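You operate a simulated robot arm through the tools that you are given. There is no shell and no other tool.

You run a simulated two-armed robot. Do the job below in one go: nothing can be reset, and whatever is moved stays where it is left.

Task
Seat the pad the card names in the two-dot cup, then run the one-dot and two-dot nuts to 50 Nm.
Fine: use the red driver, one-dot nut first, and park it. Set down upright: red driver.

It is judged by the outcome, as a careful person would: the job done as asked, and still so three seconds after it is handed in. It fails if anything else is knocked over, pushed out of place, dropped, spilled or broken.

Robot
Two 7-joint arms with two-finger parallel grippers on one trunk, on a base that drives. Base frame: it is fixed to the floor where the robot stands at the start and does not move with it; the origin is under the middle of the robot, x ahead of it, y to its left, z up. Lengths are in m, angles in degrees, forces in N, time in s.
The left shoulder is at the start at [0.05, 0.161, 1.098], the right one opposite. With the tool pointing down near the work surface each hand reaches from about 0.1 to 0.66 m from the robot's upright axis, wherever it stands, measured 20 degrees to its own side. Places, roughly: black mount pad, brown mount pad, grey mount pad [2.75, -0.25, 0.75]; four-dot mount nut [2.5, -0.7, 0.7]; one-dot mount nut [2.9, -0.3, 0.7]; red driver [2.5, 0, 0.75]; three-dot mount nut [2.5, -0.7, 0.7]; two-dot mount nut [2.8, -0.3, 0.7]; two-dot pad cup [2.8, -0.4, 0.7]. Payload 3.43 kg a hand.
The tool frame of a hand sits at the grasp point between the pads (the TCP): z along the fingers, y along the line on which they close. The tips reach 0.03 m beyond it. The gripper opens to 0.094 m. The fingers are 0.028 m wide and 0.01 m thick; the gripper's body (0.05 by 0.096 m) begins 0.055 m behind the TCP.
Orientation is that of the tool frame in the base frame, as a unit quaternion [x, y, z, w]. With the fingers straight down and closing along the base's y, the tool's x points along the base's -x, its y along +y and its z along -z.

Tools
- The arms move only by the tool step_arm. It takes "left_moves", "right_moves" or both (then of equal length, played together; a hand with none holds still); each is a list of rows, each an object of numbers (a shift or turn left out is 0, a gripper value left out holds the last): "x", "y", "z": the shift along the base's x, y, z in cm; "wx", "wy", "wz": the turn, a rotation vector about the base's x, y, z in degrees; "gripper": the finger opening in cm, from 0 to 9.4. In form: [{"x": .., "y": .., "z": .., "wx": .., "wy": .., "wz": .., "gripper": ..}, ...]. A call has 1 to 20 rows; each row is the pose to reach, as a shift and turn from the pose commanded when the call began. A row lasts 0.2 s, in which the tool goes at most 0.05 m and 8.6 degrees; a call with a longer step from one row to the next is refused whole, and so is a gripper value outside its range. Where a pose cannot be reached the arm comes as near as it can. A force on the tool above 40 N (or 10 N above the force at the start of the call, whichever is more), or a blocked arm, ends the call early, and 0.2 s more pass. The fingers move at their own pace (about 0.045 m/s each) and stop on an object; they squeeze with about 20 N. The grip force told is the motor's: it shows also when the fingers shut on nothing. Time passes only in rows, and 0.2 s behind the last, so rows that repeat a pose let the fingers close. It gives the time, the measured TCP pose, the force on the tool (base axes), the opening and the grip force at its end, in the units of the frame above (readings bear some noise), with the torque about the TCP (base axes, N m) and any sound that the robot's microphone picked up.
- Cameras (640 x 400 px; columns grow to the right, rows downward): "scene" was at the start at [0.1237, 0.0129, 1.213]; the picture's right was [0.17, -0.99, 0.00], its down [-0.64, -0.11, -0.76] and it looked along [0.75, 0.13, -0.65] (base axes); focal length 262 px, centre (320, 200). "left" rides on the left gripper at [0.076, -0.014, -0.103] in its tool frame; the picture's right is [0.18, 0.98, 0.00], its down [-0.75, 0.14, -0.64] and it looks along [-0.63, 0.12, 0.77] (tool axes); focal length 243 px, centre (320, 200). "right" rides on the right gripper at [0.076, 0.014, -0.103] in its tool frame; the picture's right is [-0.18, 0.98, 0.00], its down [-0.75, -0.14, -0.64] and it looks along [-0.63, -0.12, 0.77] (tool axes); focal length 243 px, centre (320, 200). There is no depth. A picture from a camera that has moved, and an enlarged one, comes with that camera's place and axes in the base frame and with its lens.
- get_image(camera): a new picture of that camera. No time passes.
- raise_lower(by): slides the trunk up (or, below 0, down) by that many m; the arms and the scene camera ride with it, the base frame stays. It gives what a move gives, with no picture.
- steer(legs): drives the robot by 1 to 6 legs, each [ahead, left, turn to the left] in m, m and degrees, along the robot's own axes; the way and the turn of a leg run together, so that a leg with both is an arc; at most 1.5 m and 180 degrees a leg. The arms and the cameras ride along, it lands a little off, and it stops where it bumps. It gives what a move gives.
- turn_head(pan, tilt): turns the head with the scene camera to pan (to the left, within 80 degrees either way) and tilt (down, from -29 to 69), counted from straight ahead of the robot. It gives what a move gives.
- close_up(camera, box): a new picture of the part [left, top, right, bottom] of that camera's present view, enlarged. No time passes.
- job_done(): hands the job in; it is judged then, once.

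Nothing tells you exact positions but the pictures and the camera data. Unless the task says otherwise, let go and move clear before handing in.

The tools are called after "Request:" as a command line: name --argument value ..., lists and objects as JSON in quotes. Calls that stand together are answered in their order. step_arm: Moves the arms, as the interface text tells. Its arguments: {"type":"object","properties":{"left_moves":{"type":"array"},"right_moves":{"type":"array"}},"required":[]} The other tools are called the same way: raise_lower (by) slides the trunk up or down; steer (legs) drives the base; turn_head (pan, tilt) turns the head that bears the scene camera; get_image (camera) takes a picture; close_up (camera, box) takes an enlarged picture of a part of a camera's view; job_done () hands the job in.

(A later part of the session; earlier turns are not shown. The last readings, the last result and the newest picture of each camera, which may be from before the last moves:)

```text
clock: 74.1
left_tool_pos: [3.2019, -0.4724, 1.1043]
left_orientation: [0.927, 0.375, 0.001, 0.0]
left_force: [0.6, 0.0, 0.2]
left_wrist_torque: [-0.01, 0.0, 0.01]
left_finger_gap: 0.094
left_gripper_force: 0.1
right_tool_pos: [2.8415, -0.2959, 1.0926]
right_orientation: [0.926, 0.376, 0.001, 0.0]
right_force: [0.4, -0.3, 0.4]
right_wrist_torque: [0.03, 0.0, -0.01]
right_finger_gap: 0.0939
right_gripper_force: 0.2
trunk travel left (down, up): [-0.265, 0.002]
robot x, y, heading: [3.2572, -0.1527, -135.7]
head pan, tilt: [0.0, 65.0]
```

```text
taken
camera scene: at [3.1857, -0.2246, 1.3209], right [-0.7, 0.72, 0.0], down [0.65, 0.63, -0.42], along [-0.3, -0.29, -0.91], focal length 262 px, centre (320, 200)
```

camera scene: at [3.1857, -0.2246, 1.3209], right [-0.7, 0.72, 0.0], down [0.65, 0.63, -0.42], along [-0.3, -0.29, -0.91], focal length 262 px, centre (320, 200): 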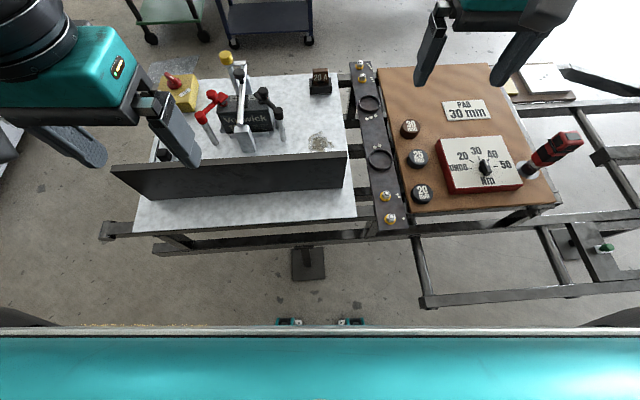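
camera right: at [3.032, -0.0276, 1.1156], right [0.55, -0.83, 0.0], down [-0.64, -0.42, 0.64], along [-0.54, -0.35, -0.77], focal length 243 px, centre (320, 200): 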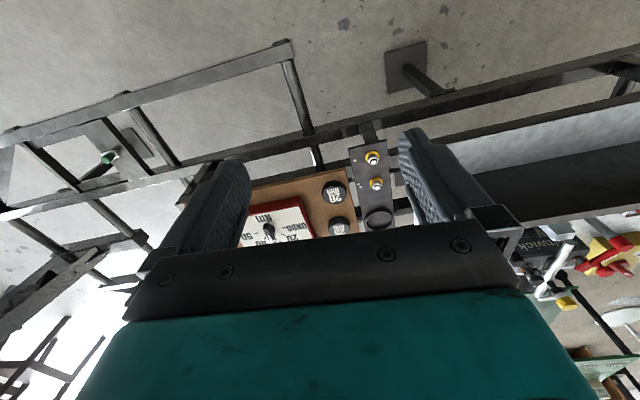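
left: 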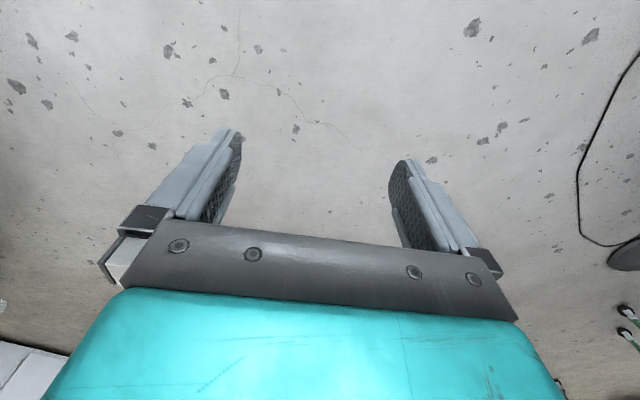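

Request:
steer --legs '[[0.07, 0, 0]]'

Request:
get_image --camera "scene"

Request:
get_image --camera "right"

```text
clock: 75.0
left_tool_pos: [3.188, -0.4865, 1.1053]
left_orientation: [0.926, 0.377, -0.002, 0.001]
left_force: [1.1, 0.3, -0.1]
left_wrist_torque: [-0.02, 0.05, -0.02]
left_finger_gap: 0.0942
left_gripper_force: 0.1
right_tool_pos: [2.8283, -0.3106, 1.093]
right_orientation: [0.927, 0.376, -0.001, 0.0]
right_force: [0.3, -0.6, 0.1]
right_wrist_torque: [-0.04, 0.06, -0.01]
right_finger_gap: 0.0939
right_gripper_force: 0.1
trunk travel left (down, up): [-0.265, 0.002]
robot x, y, heading: [3.2407, -0.1651, -135.9]
head pan, tilt: [0.0, 65.0]
stopped in leg 1: the robot was blocked; the commanded pose is now the measured one
```

```text
taken
camera scene: at [3.1718, -0.2374, 1.3212], right [-0.7, 0.72, 0.0], down [0.65, 0.63, -0.42], along [-0.3, -0.3, -0.91], focal length 262 px, centre (320, 200)
```

scene: 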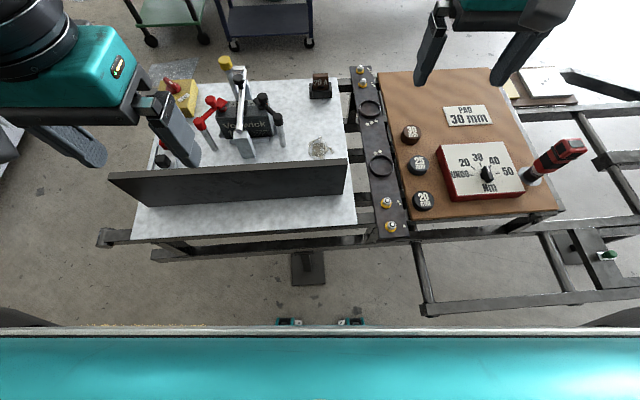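

```text
taken
camera right: at [2.8912, -0.2674, 1.1953], right [0.55, -0.83, 0.0], down [-0.64, -0.42, 0.64], along [-0.54, -0.36, -0.77], focal length 243 px, centre (320, 200)
```

right: 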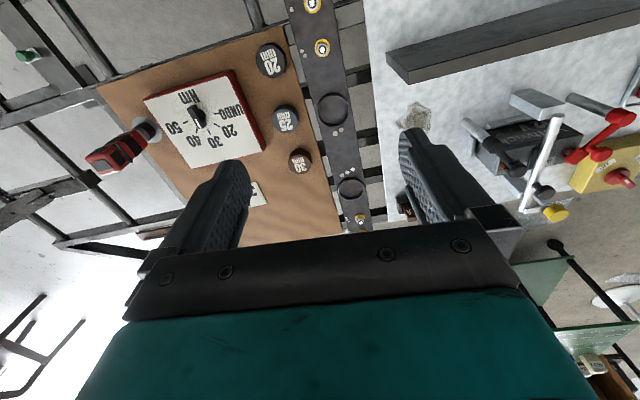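

The base was stopped after about 2 cm, so something at floor level is touching; this is the closest I can stand here. I'll use both cameras to pin down the positions accurately.

Request:
close_up --camera "right" --box '[220, 0, 400, 112]'

Request:
close_up --camera "right" --box '[220, 80, 400, 240]'

Request:
close_up --camera "scene" --box '[340, 60, 480, 150]'

Request:
close_up --camera "scene" --box '[350, 140, 490, 240]'

```text
3.56 times, centred on (310, 56) of right
camera zoom: at [2.8912, -0.2674, 1.1953], right [0.55, -0.83, 0.0], down [-0.64, -0.42, 0.64], along [-0.54, -0.36, -0.77], focal length 863 px, centre (356, 712)
```

zoom: 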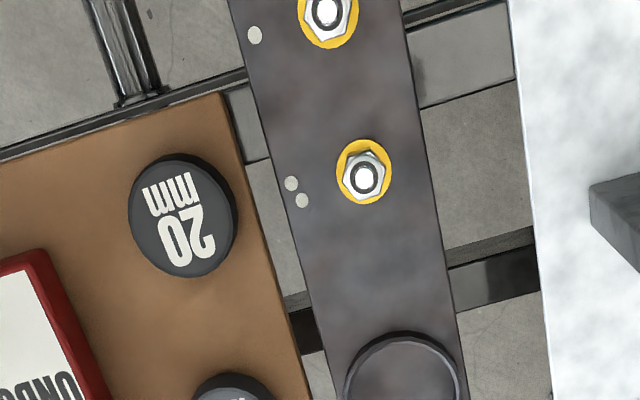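

```text
2.50 times, centred on (310, 160) of right
camera zoom: at [2.8912, -0.2674, 1.1953], right [0.55, -0.83, 0.0], down [-0.64, -0.42, 0.64], along [-0.54, -0.36, -0.77], focal length 606 px, centre (345, 300)
```

zoom: 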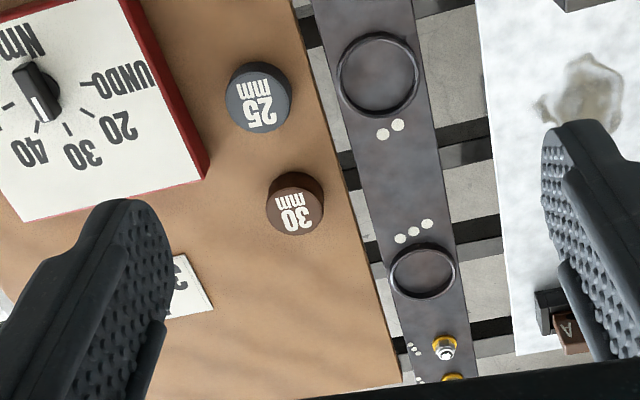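

```text
4.44 times, centred on (410, 105) of scene
camera zoom: at [3.1718, -0.2374, 1.3212], right [-0.7, 0.72, 0.0], down [0.65, 0.63, -0.42], along [-0.3, -0.3, -0.91], focal length 1163 px, centre (-80, 622)
```

zoom: 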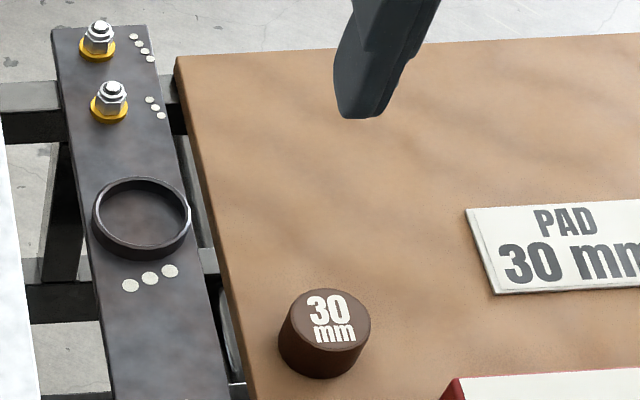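

```text
4.00 times, centred on (420, 190) of scene
camera zoom: at [3.1718, -0.2374, 1.3212], right [-0.7, 0.72, 0.0], down [0.65, 0.63, -0.42], along [-0.3, -0.3, -0.91], focal length 1047 px, centre (-80, 240)
```

zoom: 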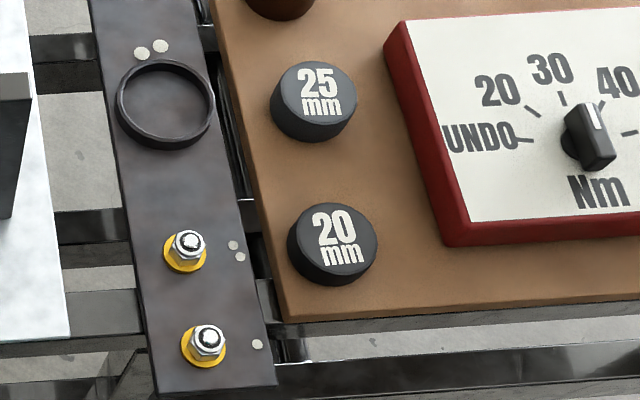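

Triangulating from both views puts the brown pad top at about (2.620, -0.396, 0.708), the two-dot cup at (2.756, -0.393), the two-dot nut at (2.834, -0.313) and the one-dot nut at (2.878, -0.262). I'll back off slightly and turn left to bring the right shoulder closer, then lower the trunk.

Request:
steer --legs '[[-0.015, 0, 0], [0, 0, 20]]'

Request:
step_arm --left_moves '[{"z": 3}, {"z": 6}, {"z": 9}]' --right_moves '[{"x": 0}, {"x": 0}, {"x": 0}]'

Request:
raise_lower --by -0.14

Request:
turn_head --pan -20 --tilt 60

Request:
get_image --camera "scene"

Request:
get_image --camera "right"

```text
clock: 76.9
left_tool_pos: [3.311, -0.4772, 1.1054]
left_orientation: [0.847, 0.532, 0.0, 0.0]
left_force: [0.4, 0.2, 0.0]
left_wrist_torque: [0.01, 0.01, -0.01]
left_finger_gap: 0.094
left_gripper_force: 0.1
right_tool_pos: [2.9128, -0.435, 1.0927]
right_orientation: [0.847, 0.531, 0.0, 0.0]
right_force: [0.3, 0.1, -0.5]
right_wrist_torque: [0.02, 0.03, 0.01]
right_finger_gap: 0.0937
right_gripper_force: 0.0
trunk travel left (down, up): [-0.265, 0.002]
robot x, y, heading: [3.255, -0.1594, -115.9]
head pan, tilt: [0.0, 65.0]
```

```text
clock: 77.7
left_tool_pos: [3.3082, -0.4779, 1.1946]
left_orientation: [0.846, 0.533, 0.0, 0.0]
left_force: [-1.0, 0.0, -0.4]
left_wrist_torque: [0.01, -0.02, -0.05]
left_finger_gap: 0.0939
left_gripper_force: 0.1
right_tool_pos: [2.9119, -0.4336, 1.0947]
right_orientation: [0.847, 0.531, -0.001, 0.0]
right_force: [0.9, 0.3, -0.3]
right_wrist_torque: [-0.02, 0.01, 0.06]
right_finger_gap: 0.0942
right_gripper_force: 0.2
trunk travel left (down, up): [-0.265, 0.002]
robot x, y, heading: [3.255, -0.1594, -115.9]
head pan, tilt: [0.0, 65.0]
```

```text
clock: 79.3
left_tool_pos: [3.31, -0.4774, 1.0553]
left_orientation: [0.846, 0.533, 0.001, 0.0]
left_force: [-0.1, 0.1, -0.3]
left_wrist_torque: [0.02, 0.03, -0.02]
left_finger_gap: 0.0936
left_gripper_force: 0.0
right_tool_pos: [2.9116, -0.4346, 0.9538]
right_orientation: [0.847, 0.531, -0.001, 0.0]
right_force: [0.2, 0.0, -0.6]
right_wrist_torque: [0.0, 0.03, -0.02]
right_finger_gap: 0.0941
right_gripper_force: 0.1
trunk travel left (down, up): [-0.125, 0.142]
robot x, y, heading: [3.2531, -0.1567, -116.3]
head pan, tilt: [0.0, 65.0]
```

```text
clock: 80.2
left_tool_pos: [3.3107, -0.4773, 1.0547]
left_orientation: [0.847, 0.532, 0.0, 0.0]
left_force: [-0.2, 0.0, -0.3]
left_wrist_torque: [0.02, -0.02, -0.02]
left_finger_gap: 0.094
left_gripper_force: 0.0
right_tool_pos: [2.9115, -0.4337, 0.9535]
right_orientation: [0.847, 0.532, -0.001, 0.001]
right_force: [0.7, 0.2, -0.5]
right_wrist_torque: [0.03, 0.0, 0.02]
right_finger_gap: 0.094
right_gripper_force: 0.0
trunk travel left (down, up): [-0.125, 0.142]
robot x, y, heading: [3.2518, -0.1574, -116.0]
head pan, tilt: [-20.0, 60.0]
```

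```text
taken
camera scene: at [3.1885, -0.2403, 1.1866], right [-0.7, 0.72, 0.0], down [0.62, 0.6, -0.5], along [-0.36, -0.35, -0.87], focal length 262 px, centre (320, 200)
```

scene: 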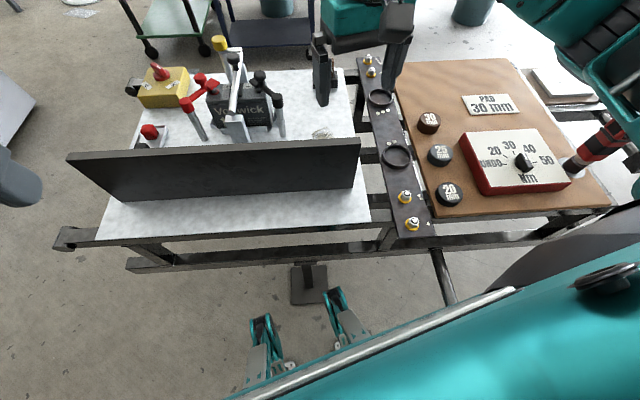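

```text
taken
camera right: at [2.9568, -0.3718, 1.0548], right [0.8, -0.59, 0.0], down [-0.46, -0.62, 0.64], along [-0.38, -0.52, -0.77], focal length 243 px, centre (320, 200)
```

right: 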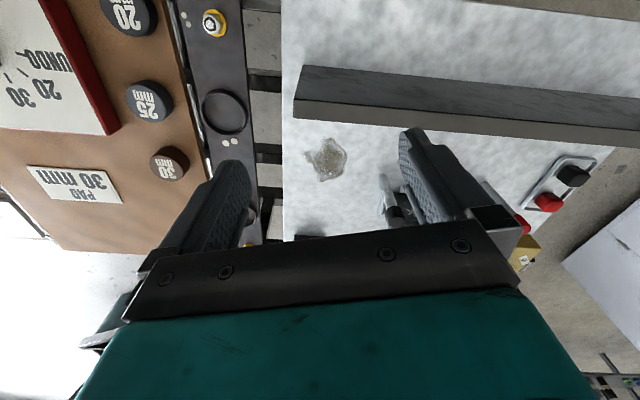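

Now I can see two forward legs of my base; they met the vehicle's foot plate. I'm bringing the right hand over the brown pad, squared to the beam.

Request:
step_arm --right_moves '[{"x": -4.2, "y": 0.5, "wz": -3}, {"x": -8.3, "y": 1.0, "wz": -6}, {"x": -12.5, "y": 1.6, "wz": -9}, {"x": -16.7, "y": 2.1, "wz": -12}, {"x": -20.8, "y": 2.7, "wz": -15}, {"x": -25, "y": 3.2, "wz": -18}, {"x": -29.1, "y": 3.8, "wz": -20}, {"x": -29.1, "y": 3.8, "z": -5, "wz": -20}, {"x": -29.1, "y": 3.8, "z": -9, "wz": -20}]'

Request:
get_image --camera "right"

Request:
get_image --camera "scene"

```text
clock: 82.2
left_tool_pos: [3.3095, -0.4766, 1.0543]
left_orientation: [0.847, 0.531, 0.0, 0.0]
left_force: [0.4, 0.1, 0.3]
left_wrist_torque: [0.07, -0.02, -0.02]
left_finger_gap: 0.0938
left_gripper_force: 0.0
right_tool_pos: [2.6235, -0.3983, 0.8626]
right_orientation: [0.927, 0.376, 0.0, 0.001]
right_force: [0.5, -0.2, 0.2]
right_wrist_torque: [-0.04, 0.0, 0.0]
right_finger_gap: 0.0939
right_gripper_force: 0.0
trunk travel left (down, up): [-0.125, 0.142]
robot x, y, heading: [3.2533, -0.1568, -115.7]
head pan, tilt: [-20.0, 60.0]
```

```text
taken
camera right: at [2.6859, -0.3537, 0.9642], right [0.55, -0.83, 0.0], down [-0.64, -0.42, 0.64], along [-0.54, -0.36, -0.77], focal length 243 px, centre (320, 200)
```

right: 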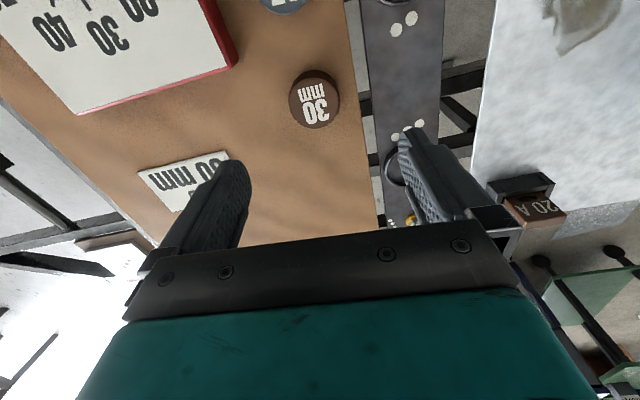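

```text
taken
camera scene: at [3.1882, -0.2403, 1.1866], right [-0.7, 0.72, 0.0], down [0.62, 0.6, -0.5], along [-0.36, -0.35, -0.87], focal length 262 px, centre (320, 200)
```

scene: 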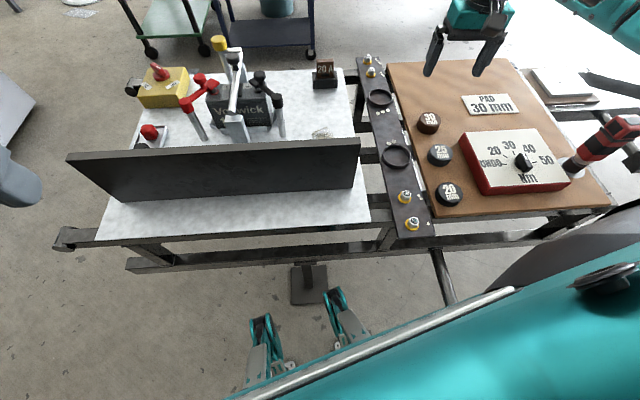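

Request:
close_up --camera "right" --box '[240, 50, 400, 150]'

Request:
close_up --camera "right" --box '[340, 0, 460, 75]'

```text
4.00 times, centred on (320, 100) of right
camera zoom: at [2.6859, -0.3537, 0.9642], right [0.55, -0.83, 0.0], down [-0.64, -0.42, 0.64], along [-0.54, -0.36, -0.77], focal length 970 px, centre (320, 600)
```

zoom: 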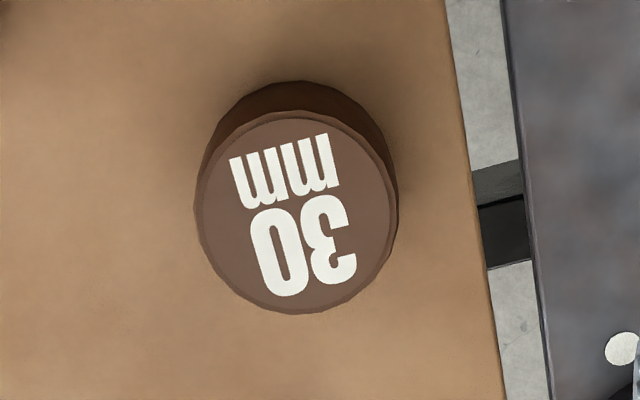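

```text
5.33 times, centred on (400, 38) of right
camera zoom: at [2.6859, -0.3537, 0.9642], right [0.55, -0.83, 0.0], down [-0.64, -0.42, 0.64], along [-0.54, -0.36, -0.77], focal length 1294 px, centre (-107, 1067)
```

zoom: 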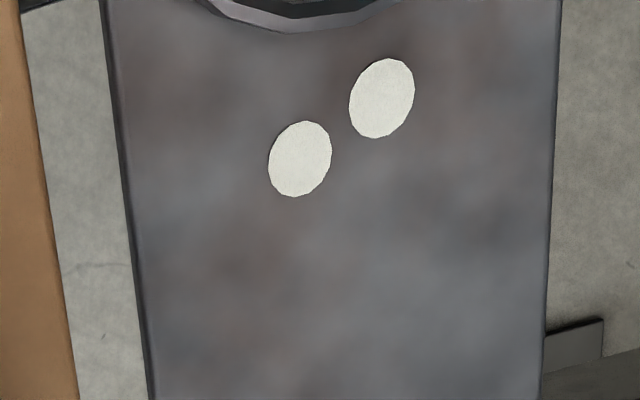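

Request:
close_up --camera "scene" --box '[400, 95, 464, 135]'

Request:
close_up --camera "scene" --box '[360, 135, 440, 185]'

Request:
close_up --camera "scene" --box '[380, 180, 444, 240]'

```text
10.00 times, centred on (432, 115) of scene
camera zoom: at [3.1882, -0.2403, 1.1866], right [-0.7, 0.72, 0.0], down [0.62, 0.6, -0.5], along [-0.36, -0.35, -0.87], focal length 2617 px, centre (-800, 1050)
```

zoom: 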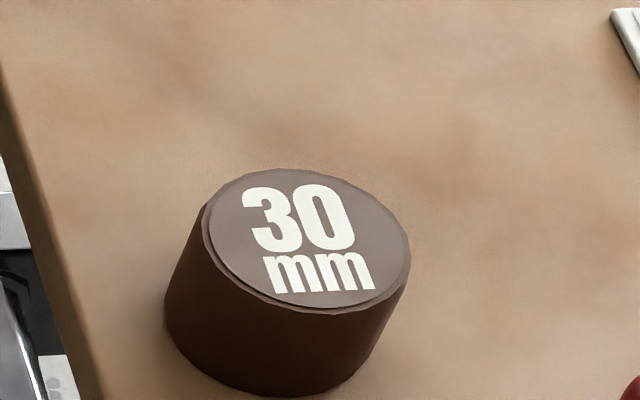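

```text
8.00 times, centred on (400, 160) of scene
camera zoom: at [3.1882, -0.2403, 1.1866], right [-0.7, 0.72, 0.0], down [0.62, 0.6, -0.5], along [-0.36, -0.35, -0.87], focal length 2093 px, centre (-320, 520)
```

zoom: 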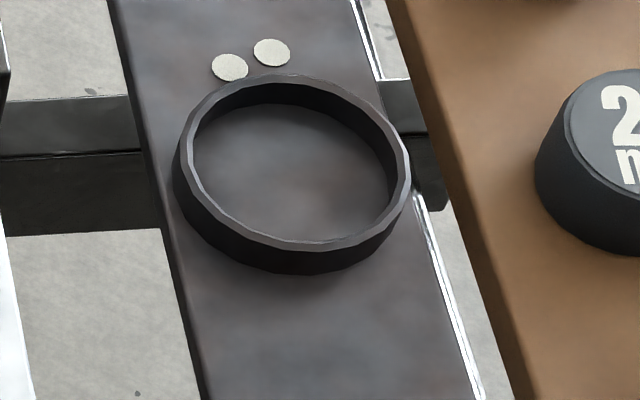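

```text
6.67 times, centred on (412, 210) of scene
camera zoom: at [3.1882, -0.2403, 1.1866], right [-0.7, 0.72, 0.0], down [0.62, 0.6, -0.5], along [-0.36, -0.35, -0.87], focal length 1744 px, centre (-293, 133)
```

zoom: 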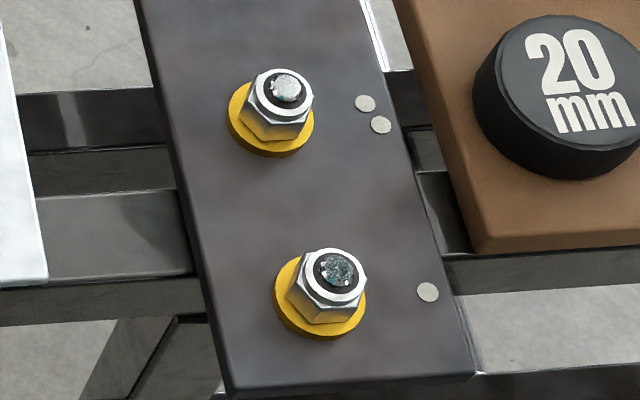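

The pad is about 52 mm across and 30 mm tall, and the two-dot ring is about 62 mm inside and 11 mm deep. I'm lowering the open gripper around the brown pad.

Request:
step_arm --right_moves '[{"x": -0.7, "y": 0.1, "z": -4}, {"x": -0.7, "y": 0.1, "z": -8}, {"x": -0.7, "y": 0.1, "z": -10}, {"x": -0.7, "y": 0.1, "z": -10}]'

Request:
get_image --camera "right"

Request:
close_up --camera "scene" --box '[380, 70, 500, 160]'

```text
clock: 83.2
left_tool_pos: [3.3105, -0.4776, 1.055]
left_orientation: [0.847, 0.531, -0.001, 0.0]
left_force: [0.6, -0.1, 1.0]
left_wrist_torque: [0.02, 0.0, -0.01]
left_finger_gap: 0.0944
left_gripper_force: 0.1
right_tool_pos: [2.6173, -0.3952, 0.7622]
right_orientation: [0.927, 0.376, -0.001, 0.0]
right_force: [0.5, 0.5, -0.1]
right_wrist_torque: [0.0, -0.01, -0.03]
right_finger_gap: 0.0942
right_gripper_force: 0.0
trunk travel left (down, up): [-0.125, 0.142]
robot x, y, heading: [3.2563, -0.1583, -115.8]
head pan, tilt: [-20.0, 60.0]
```

```text
taken
camera right: at [2.68, -0.3511, 0.8645], right [0.55, -0.83, 0.0], down [-0.64, -0.42, 0.64], along [-0.54, -0.36, -0.77], focal length 243 px, centre (320, 200)
```

right: 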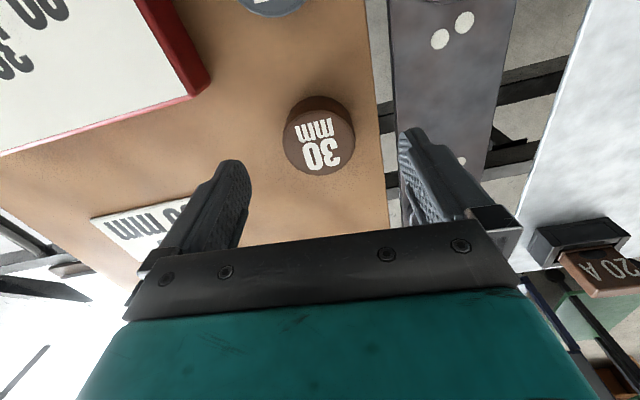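

```text
4.44 times, centred on (440, 115) of scene
camera zoom: at [3.1884, -0.2403, 1.1866], right [-0.7, 0.72, 0.0], down [0.62, 0.6, -0.5], along [-0.36, -0.35, -0.87], focal length 1163 px, centre (-213, 578)
```

zoom: 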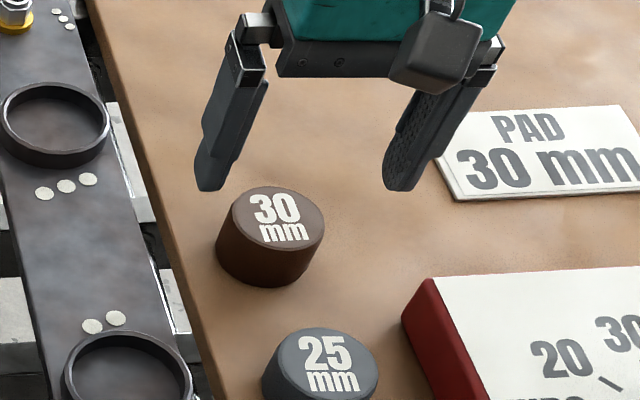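

Aligned over the brown pad; lowering so the fingertips sit about 15 mm above the table, then closing.

Request:
step_arm --right_moves '[{"z": -2}, {"z": -3.9}, {"z": -3.9, "gripper": 6}, {"z": -3.9, "gripper": 4}, {"z": -3.9, "gripper": 4}, {"z": -3.9, "gripper": 4}]'

Request:
get_image --camera "right"

Request:
close_up --camera "scene" --box '[380, 70, 500, 160]'

```text
clock: 84.6
left_tool_pos: [3.3103, -0.4776, 1.0545]
left_orientation: [0.847, 0.532, 0.0, 0.0]
left_force: [-0.1, 0.2, 0.2]
left_wrist_torque: [0.0, 0.01, 0.02]
left_finger_gap: 0.0938
left_gripper_force: 0.0
right_tool_pos: [2.6158, -0.3941, 0.7234]
right_orientation: [0.927, 0.376, 0.0, -0.001]
right_force: [-0.2, -0.4, 0.1]
right_wrist_torque: [0.0, 0.01, 0.05]
right_finger_gap: 0.0548
right_gripper_force: 19.9
trunk travel left (down, up): [-0.125, 0.142]
robot x, y, heading: [3.2538, -0.1576, -115.9]
head pan, tilt: [-20.0, 60.0]
```

```text
taken
camera right: at [2.6786, -0.3518, 0.8257], right [0.55, -0.83, 0.0], down [-0.64, -0.42, 0.64], along [-0.54, -0.36, -0.77], focal length 243 px, centre (320, 200)
```

right: 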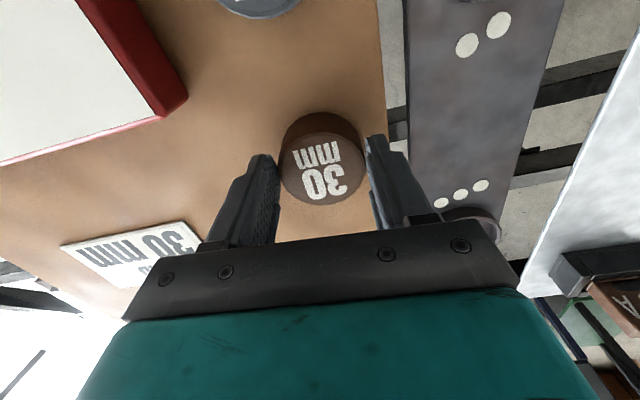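

```text
4.44 times, centred on (440, 115) of scene
camera zoom: at [3.1883, -0.2403, 1.1866], right [-0.7, 0.72, 0.0], down [0.62, 0.6, -0.5], along [-0.36, -0.35, -0.87], focal length 1163 px, centre (-213, 578)
```

zoom: 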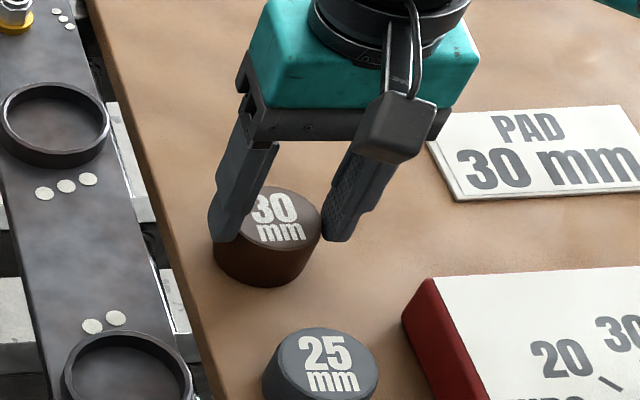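

The brown pad is gripped (gap 55 mm). I'll lift it and carry it above the two-dot cup.

Request:
step_arm --right_moves '[{"z": 2}, {"z": 5}, {"x": 4, "z": 7}, {"x": 8, "z": 7.5}, {"x": 12, "z": 7.5}, {"x": 14, "z": 7.5}, {"x": 14, "z": 7.5}]'

Request:
get_image --camera "right"

Request:
close_up --camera "right" --box '[240, 40, 400, 140]'

Request:
get_image --camera "scene"

```text
clock: 86.2
left_tool_pos: [3.3099, -0.4776, 1.0543]
left_orientation: [0.847, 0.531, 0.0, 0.0]
left_force: [0.5, -0.4, -0.2]
left_wrist_torque: [0.0, -0.02, 0.02]
left_finger_gap: 0.0941
left_gripper_force: 0.0
right_tool_pos: [2.7552, -0.3951, 0.7988]
right_orientation: [0.927, 0.376, 0.0, 0.0]
right_force: [-0.9, 0.7, -0.8]
right_wrist_torque: [-0.01, -0.04, 0.01]
right_finger_gap: 0.055
right_gripper_force: 19.9
trunk travel left (down, up): [-0.125, 0.142]
robot x, y, heading: [3.2537, -0.1547, -115.7]
head pan, tilt: [-20.0, 60.0]
```

```text
taken
camera right: at [2.8181, -0.3533, 0.9011], right [0.55, -0.83, 0.0], down [-0.64, -0.42, 0.64], along [-0.54, -0.35, -0.77], focal length 243 px, centre (320, 200)
```

right: 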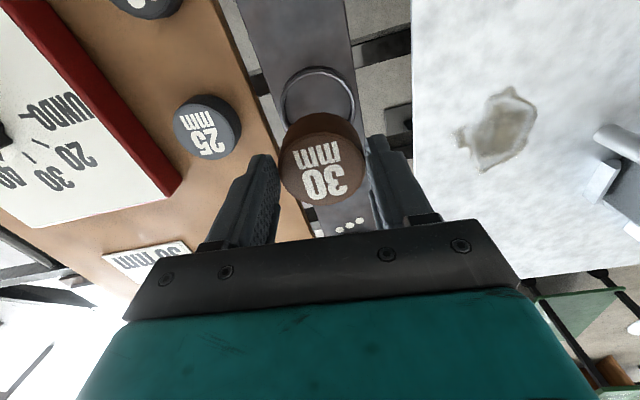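

```text
4.00 times, centred on (320, 90) of right
camera zoom: at [2.8181, -0.3533, 0.9011], right [0.55, -0.83, 0.0], down [-0.64, -0.42, 0.64], along [-0.54, -0.35, -0.77], focal length 970 px, centre (320, 640)
```

zoom: 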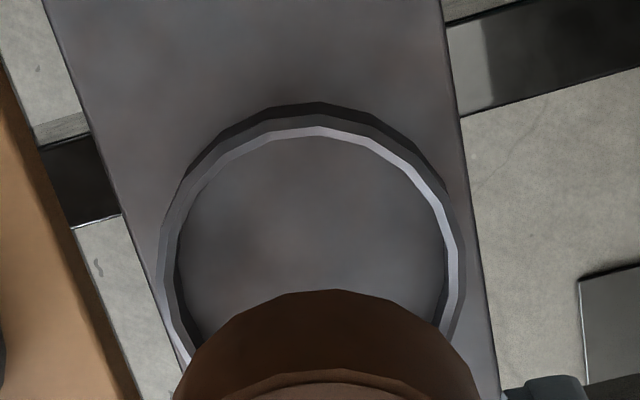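

```text
taken
camera scene: at [3.1883, -0.2403, 1.1866], right [-0.7, 0.72, 0.0], down [0.62, 0.6, -0.5], along [-0.36, -0.35, -0.87], focal length 262 px, centre (320, 200)
```

scene: 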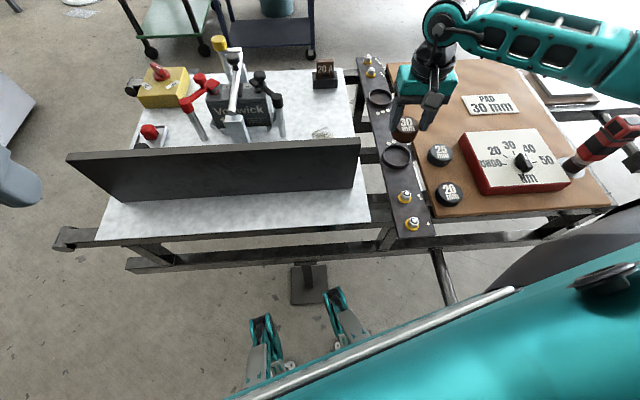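

The pad is over the two-dot ring within a couple of mm. I'll lower it to just above the rim and check the alignment.

Request:
step_arm --right_moves '[{"z": -3}, {"z": -5}, {"z": -6}, {"z": -6}]'

Request:
close_up --camera "right" --box '[240, 80, 400, 180]'

Request:
close_up --camera "scene" --box '[360, 110, 456, 190]'

```text
clock: 87.2
left_tool_pos: [3.3091, -0.4774, 1.0548]
left_orientation: [0.847, 0.532, 0.0, -0.001]
left_force: [0.2, 0.1, 0.7]
left_wrist_torque: [0.02, -0.02, -0.03]
left_finger_gap: 0.0939
left_gripper_force: 0.1
right_tool_pos: [2.7544, -0.3957, 0.7382]
right_orientation: [0.927, 0.376, -0.001, 0.0]
right_force: [-0.3, 0.4, -0.4]
right_wrist_torque: [0.01, 0.01, 0.02]
right_finger_gap: 0.0544
right_gripper_force: 19.9
trunk travel left (down, up): [-0.125, 0.142]
robot x, y, heading: [3.251, -0.1541, -115.6]
head pan, tilt: [-20.0, 60.0]
```

```text
4.00 times, centred on (320, 130) of right
camera zoom: at [2.8178, -0.3529, 0.8408], right [0.55, -0.83, 0.0], down [-0.64, -0.42, 0.64], along [-0.54, -0.36, -0.77], focal length 970 px, centre (320, 480)
```

zoom: 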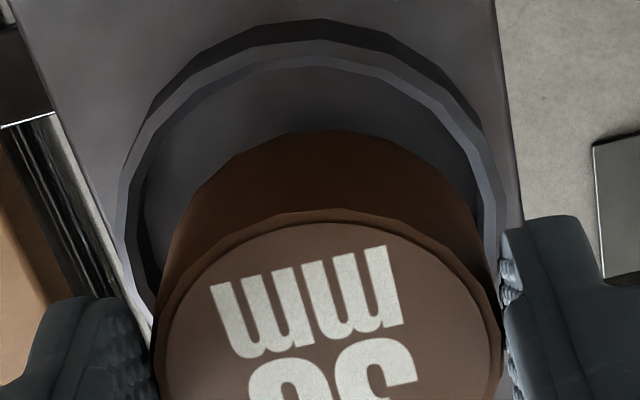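

```text
5.00 times, centred on (408, 150) of scene
camera zoom: at [3.1884, -0.2403, 1.1866], right [-0.7, 0.72, 0.0], down [0.62, 0.6, -0.5], along [-0.36, -0.35, -0.87], focal length 1308 px, centre (-120, 450)
```

zoom: 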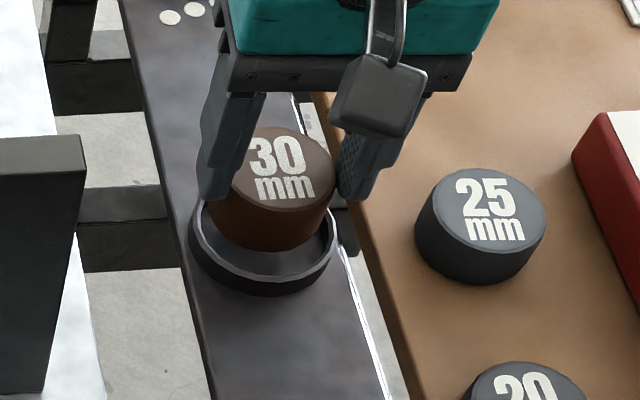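

The ring sits about 2–3 mm toward my right relative to the pad. I'll correct that and lower gently into the ring.

Request:
step_arm --right_moves '[{"x": -0.18, "y": 0.18, "z": 0}, {"x": -0.18, "y": 0.18, "z": -0.5}, {"x": -0.18, "y": 0.18, "z": -1.0}, {"x": -0.18, "y": 0.18, "z": -1.4}, {"x": -0.18, "y": 0.18, "z": -1.7}, {"x": -0.18, "y": 0.18, "z": -1.7}]'

Request:
close_up --camera "right" --box '[240, 80, 400, 180]'

Request:
close_up --camera "scene" --box '[360, 110, 456, 190]'

```text
clock: 88.6
left_tool_pos: [3.3117, -0.4764, 1.0542]
left_orientation: [0.847, 0.532, -0.001, 0.0]
left_force: [0.5, -0.5, -0.6]
left_wrist_torque: [-0.01, -0.03, -0.01]
left_finger_gap: 0.0938
left_gripper_force: 0.1
right_tool_pos: [2.7526, -0.3946, 0.7259]
right_orientation: [0.926, 0.377, -0.002, 0.002]
right_force: [6.0, 5.1, 26.4]
right_wrist_torque: [-0.04, 0.32, -0.03]
right_finger_gap: 0.0553
right_gripper_force: 20.3
trunk travel left (down, up): [-0.125, 0.142]
robot x, y, heading: [3.2544, -0.1524, -115.8]
head pan, tilt: [-20.0, 60.0]
```

```text
4.00 times, centred on (320, 130) of right
camera zoom: at [2.8166, -0.3503, 0.8272], right [0.55, -0.83, 0.0], down [-0.64, -0.42, 0.65], along [-0.54, -0.36, -0.76], focal length 970 px, centre (320, 480)
```

zoom: 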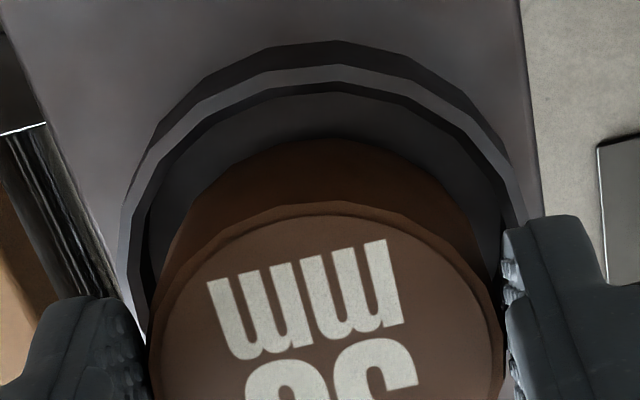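

```text
5.00 times, centred on (408, 150) of scene
camera zoom: at [3.1908, -0.239, 1.187], right [-0.7, 0.72, 0.0], down [0.62, 0.6, -0.5], along [-0.36, -0.35, -0.86], focal length 1308 px, centre (-120, 450)
```

zoom: 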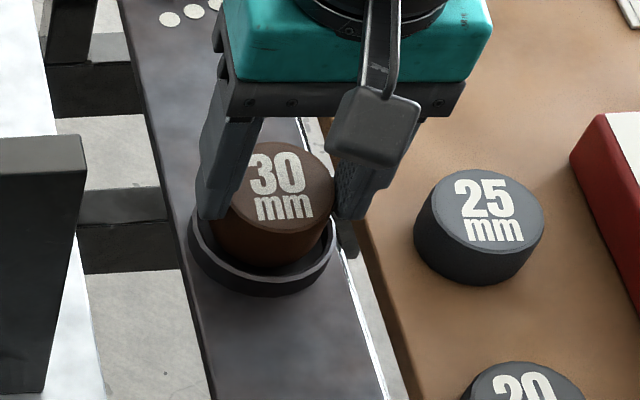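

The pad touched the far side of the rim; the view shows about a 7–8 mm gap on the near side. I'll lift slightly, shift it about 4 mm toward me and lower again.

Request:
step_arm --right_moves '[{"z": 0.8}, {"z": 1.2}, {"x": 0.28, "y": 0.27, "z": 1.2}, {"x": 0.28, "y": 0.27, "z": 0.6}, {"x": 0.28, "y": 0.27, "z": 0.2}, {"x": 0.28, "y": 0.27, "z": -0.2}, {"x": 0.28, "y": 0.27, "z": -0.5}, {"x": 0.28, "y": 0.27, "z": -0.5}]'

Request:
close_up --camera "right" --box '[240, 80, 400, 180]'

Request:
close_up --camera "scene" --box '[360, 110, 456, 190]'

```text
clock: 90.4
left_tool_pos: [3.3103, -0.4774, 1.055]
left_orientation: [0.847, 0.532, 0.0, 0.001]
left_force: [0.2, -0.5, 0.3]
left_wrist_torque: [0.02, 0.0, 0.0]
left_finger_gap: 0.0943
left_gripper_force: 0.0
right_tool_pos: [2.7546, -0.393, 0.7186]
right_orientation: [0.927, 0.375, -0.003, 0.001]
right_force: [-4.0, -1.4, 19.0]
right_wrist_torque: [0.16, -0.18, 0.0]
right_finger_gap: 0.0549
right_gripper_force: 19.8
trunk travel left (down, up): [-0.125, 0.142]
robot x, y, heading: [3.252, -0.1556, -115.9]
head pan, tilt: [-20.0, 60.0]
```

```text
4.00 times, centred on (320, 130) of right
camera zoom: at [2.8177, -0.348, 0.8206], right [0.55, -0.83, 0.0], down [-0.64, -0.42, 0.65], along [-0.54, -0.36, -0.76], focal length 970 px, centre (320, 480)
```

zoom: 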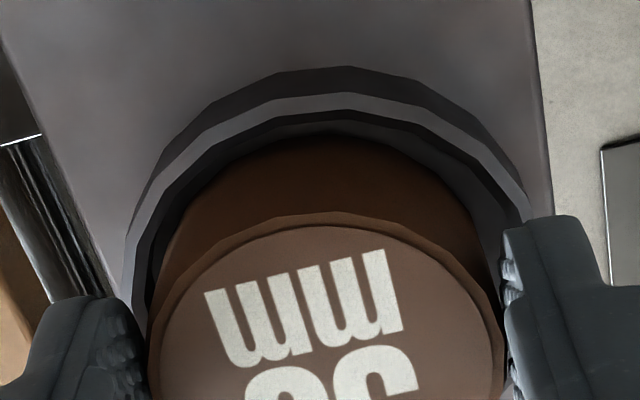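

```text
5.00 times, centred on (408, 150) of scene
camera zoom: at [3.1896, -0.2398, 1.1869], right [-0.7, 0.72, 0.0], down [0.62, 0.6, -0.5], along [-0.36, -0.35, -0.87], focal length 1308 px, centre (-120, 450)
```

zoom: 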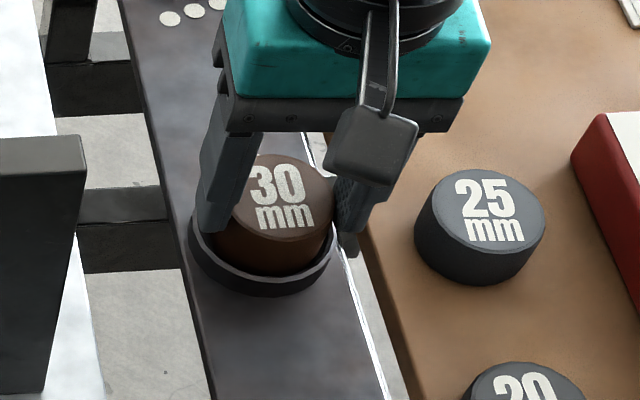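

The pad is now about 7 mm down inside the ring with the contact on the near side, so it's probably slightly tilted in the grip. I'll ease off, open a little and see how it settles.

Request:
step_arm --right_moves '[{"z": 0.2}, {"z": 0.2, "gripper": 6.2}, {"z": 0.2, "gripper": 7}, {"z": 0.2, "gripper": 7}, {"z": 0.2, "gripper": 7}]'

Request:
close_up --camera "right" --box '[240, 80, 400, 180]'

Request:
close_up --camera "scene" --box '[360, 110, 456, 190]'

```text
clock: 91.6
left_tool_pos: [3.3094, -0.4784, 1.0542]
left_orientation: [0.847, 0.532, 0.0, 0.0]
left_force: [-0.1, 0.2, 0.4]
left_wrist_torque: [0.0, -0.02, 0.0]
left_finger_gap: 0.094
left_gripper_force: 0.1
right_tool_pos: [2.7546, -0.3894, 0.7191]
right_orientation: [0.927, 0.376, 0.0, 0.0]
right_force: [-0.1, 0.8, -0.2]
right_wrist_torque: [0.01, 0.03, 0.0]
right_finger_gap: 0.0699
right_gripper_force: 0.0
trunk travel left (down, up): [-0.125, 0.142]
robot x, y, heading: [3.2574, -0.1559, -116.0]
head pan, tilt: [-20.0, 60.0]
```

```text
4.00 times, centred on (320, 130) of right
camera zoom: at [2.8184, -0.3475, 0.8207], right [0.55, -0.83, 0.0], down [-0.64, -0.42, 0.64], along [-0.54, -0.36, -0.77], focal length 970 px, centre (320, 480)
```

zoom: 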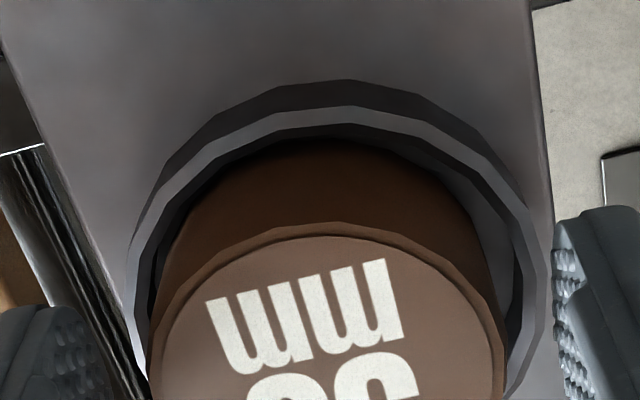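

```text
5.00 times, centred on (408, 150) of scene
camera zoom: at [3.1884, -0.2403, 1.1866], right [-0.7, 0.72, 0.0], down [0.62, 0.6, -0.5], along [-0.36, -0.35, -0.87], focal length 1308 px, centre (-120, 450)
```

zoom: 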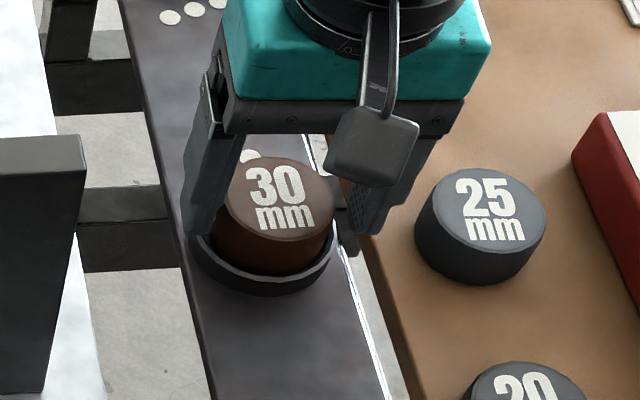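

The pad looks down inside the ring. I'll raise the hand clear and check that it sits flat.

Request:
step_arm --right_moves '[{"z": 1.5}, {"z": 5}, {"z": 9}, {"x": -3, "y": -3, "z": 12}, {"x": -6, "y": -6, "z": 14}, {"x": -8, "y": -8, "z": 16}]'

Request:
close_up --camera "scene" --box '[360, 110, 456, 190]'

Request:
get_image --camera "right"

```text
refused: row 4 steps farther than a row can; nothing moved
```

```text
5.00 times, centred on (408, 150) of scene
camera zoom: at [3.1884, -0.2403, 1.1866], right [-0.7, 0.72, 0.0], down [0.62, 0.6, -0.5], along [-0.36, -0.35, -0.87], focal length 1308 px, centre (-120, 450)
```

zoom: 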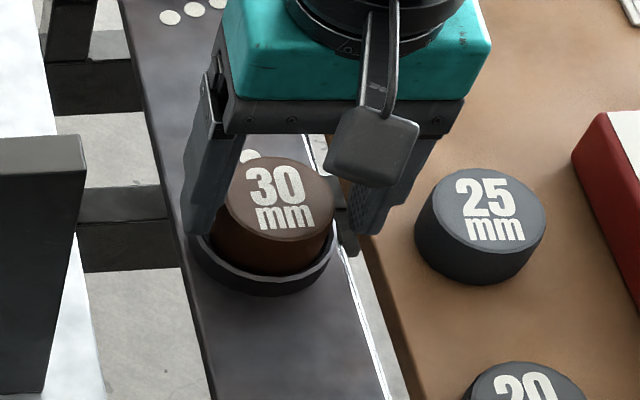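

```text
taken
camera right: at [2.8184, -0.3475, 0.8207], right [0.55, -0.83, 0.0], down [-0.64, -0.42, 0.64], along [-0.54, -0.36, -0.77], focal length 243 px, centre (320, 200)
```

right: 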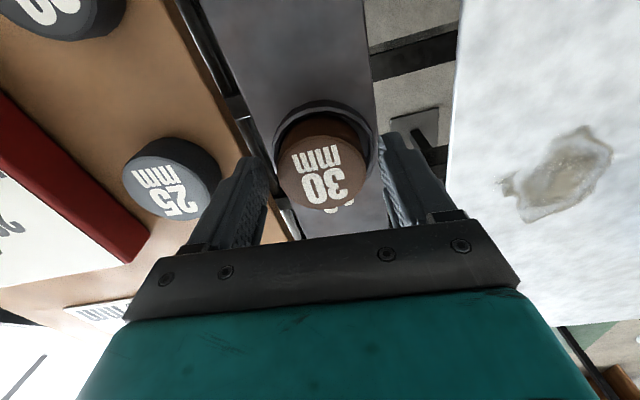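

Request:
step_arm --right_moves '[{"z": 1.5}, {"z": 5}, {"z": 9}, {"z": 12}, {"x": -2, "y": -2, "z": 14}, {"x": -4, "y": -4, "z": 16}]'

Request:
close_up --camera "scene" --box '[360, 110, 456, 190]'

Request:
get_image --camera "right"

Request:
close_up --camera "right" --box '[240, 10, 400, 110]'

```text
clock: 93.0
left_tool_pos: [3.3108, -0.4774, 1.0535]
left_orientation: [0.847, 0.532, 0.0, 0.0]
left_force: [0.0, -0.6, -0.3]
left_wrist_torque: [-0.01, 0.01, 0.0]
left_finger_gap: 0.094
left_gripper_force: 0.1
right_tool_pos: [2.7169, -0.4311, 0.8786]
right_orientation: [0.926, 0.377, 0.0, 0.0]
right_force: [-1.1, -0.1, 0.5]
right_wrist_torque: [0.0, -0.02, 0.0]
right_finger_gap: 0.0701
right_gripper_force: 0.0
trunk travel left (down, up): [-0.125, 0.142]
robot x, y, heading: [3.2555, -0.1577, -115.7]
head pan, tilt: [-20.0, 60.0]
```

```text
5.00 times, centred on (408, 150) of scene
camera zoom: at [3.1885, -0.2405, 1.1865], right [-0.7, 0.72, 0.0], down [0.62, 0.6, -0.5], along [-0.36, -0.35, -0.87], focal length 1308 px, centre (-120, 450)
```

zoom: 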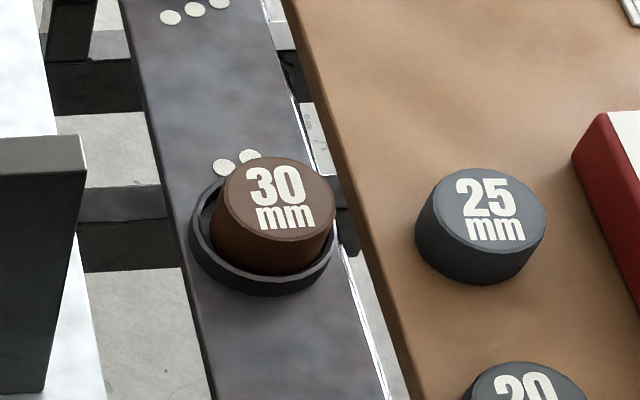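

```text
taken
camera right: at [2.7796, -0.3877, 0.981], right [0.55, -0.83, 0.0], down [-0.64, -0.42, 0.64], along [-0.53, -0.35, -0.77], focal length 243 px, centre (320, 200)
```

right: 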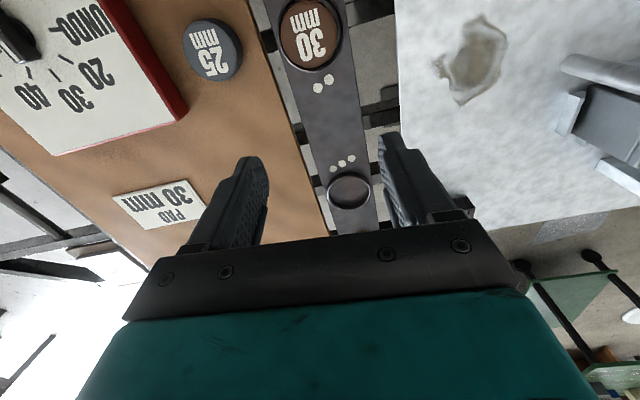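

```text
4.00 times, centred on (320, 60) of right
camera zoom: at [2.7796, -0.3877, 0.981], right [0.55, -0.83, 0.0], down [-0.64, -0.42, 0.64], along [-0.53, -0.35, -0.77], focal length 970 px, centre (320, 760)
```

zoom: 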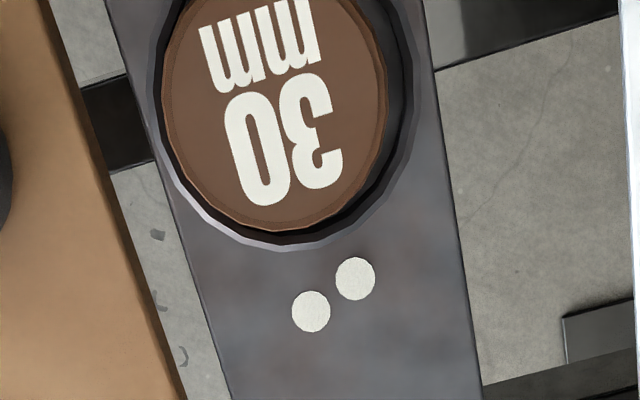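

The brown pad is inside the ring. I'll press lightly on top with closed fingers to confirm the height and be sure it's fully seated.

Request:
step_arm --right_moves '[{"x": 1.2, "y": 1.3, "gripper": 4}, {"x": 2.5, "y": 2.6, "gripper": 1}, {"x": 3.7, "y": 3.9, "gripper": 0}, {"x": 3.7, "y": 3.9, "z": -4, "gripper": 0}, {"x": 3.7, "y": 3.9, "z": -8, "gripper": 0}, {"x": 3.7, "y": 3.9, "z": -11.5, "gripper": 0}, {"x": 3.7, "y": 3.9, "z": -13, "gripper": 0}]'

Request:
get_image --camera "right"

```text
clock: 94.6
left_tool_pos: [3.3098, -0.4782, 1.0539]
left_orientation: [0.847, 0.531, 0.0, 0.0]
left_force: [-0.5, -0.3, 0.3]
left_wrist_torque: [-0.03, 0.05, -0.03]
left_finger_gap: 0.094
left_gripper_force: 0.1
right_tool_pos: [2.752, -0.3915, 0.7472]
right_orientation: [0.927, 0.376, -0.001, 0.001]
right_force: [0.2, 0.3, -0.1]
right_wrist_torque: [0.01, 0.02, -0.02]
right_finger_gap: 0.0001
right_gripper_force: 19.5
trunk travel left (down, up): [-0.125, 0.142]
robot x, y, heading: [3.2535, -0.1538, -115.7]
head pan, tilt: [-20.0, 60.0]
```

```text
taken
camera right: at [2.8158, -0.3479, 0.8486], right [0.55, -0.83, 0.0], down [-0.64, -0.42, 0.64], along [-0.54, -0.36, -0.77], focal length 243 px, centre (320, 200)
```

right: 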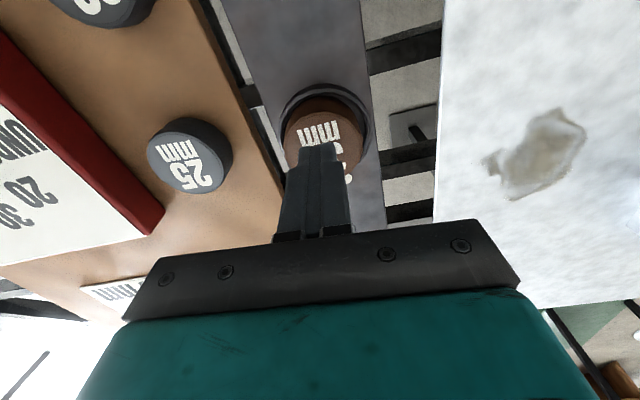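

Request:
step_arm --right_moves '[{"z": -0.5}, {"z": -0.9}, {"z": -1.2}, {"z": -1.4}, {"z": -1.4}]'

```text
clock: 95.8
left_tool_pos: [3.3104, -0.4777, 1.0535]
left_orientation: [0.847, 0.532, 0.0, 0.0]
left_force: [-0.2, -0.5, -0.6]
left_wrist_torque: [-0.01, -0.01, -0.01]
left_finger_gap: 0.0939
left_gripper_force: 0.1
right_tool_pos: [2.7511, -0.3915, 0.7343]
right_orientation: [0.927, 0.376, 0.0, 0.0]
right_force: [0.2, 0.5, 0.7]
right_wrist_torque: [-0.03, 0.03, -0.01]
right_finger_gap: 0.0
right_gripper_force: 19.9
trunk travel left (down, up): [-0.125, 0.142]
robot x, y, heading: [3.2544, -0.156, -115.9]
head pan, tilt: [-20.0, 60.0]
```

Request:
step_arm --right_moves '[{"z": -0.2}, {"z": -0.3}, {"z": -0.4}, {"z": -0.5}, {"z": -0.5}]'

```text
clock: 97.0
left_tool_pos: [3.3105, -0.477, 1.0539]
left_orientation: [0.846, 0.533, 0.0, 0.0]
left_force: [0.9, 0.3, -0.7]
left_wrist_torque: [-0.02, 0.03, 0.01]
left_finger_gap: 0.0939
left_gripper_force: 0.0
right_tool_pos: [2.752, -0.3921, 0.7302]
right_orientation: [0.926, 0.376, -0.001, 0.0]
right_force: [0.2, 0.2, -0.6]
right_wrist_torque: [-0.01, 0.0, 0.01]
right_finger_gap: 0.0001
right_gripper_force: 20.2
trunk travel left (down, up): [-0.125, 0.142]
robot x, y, heading: [3.254, -0.1581, -116.0]
head pan, tilt: [-20.0, 60.0]
```

Request:
step_arm --right_moves '[{"z": -0.1}, {"z": -0.2}, {"z": -0.3}, {"z": -0.4}, {"z": -0.4}]'

Request:
close_up --camera "scene" --box '[360, 110, 456, 190]'

```text
clock: 98.2
left_tool_pos: [3.3108, -0.4761, 1.056]
left_orientation: [0.847, 0.532, -0.001, 0.0]
left_force: [1.0, 0.1, 0.3]
left_wrist_torque: [0.02, 0.01, -0.03]
left_finger_gap: 0.0942
left_gripper_force: 0.1
right_tool_pos: [2.7527, -0.393, 0.7294]
right_orientation: [0.927, 0.375, -0.003, 0.001]
right_force: [1.3, 5.1, 21.4]
right_wrist_torque: [0.28, -0.12, -0.04]
right_finger_gap: 0.0
right_gripper_force: 20.1
trunk travel left (down, up): [-0.125, 0.142]
robot x, y, heading: [3.2535, -0.1617, -116.0]
head pan, tilt: [-20.0, 60.0]
```

```text
5.00 times, centred on (408, 150) of scene
camera zoom: at [3.19, -0.2391, 1.187], right [-0.7, 0.72, 0.0], down [0.62, 0.6, -0.5], along [-0.36, -0.35, -0.86], focal length 1308 px, centre (-120, 450)
```

zoom: 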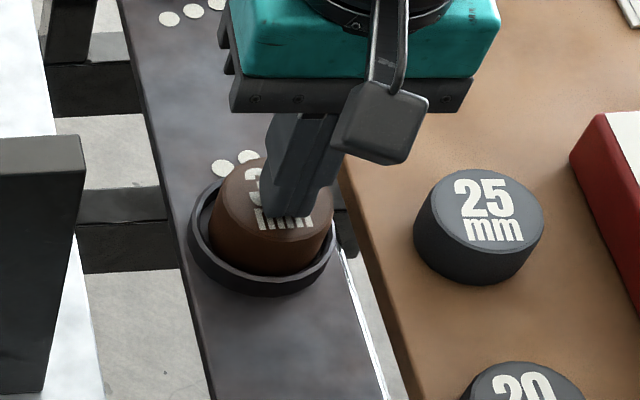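

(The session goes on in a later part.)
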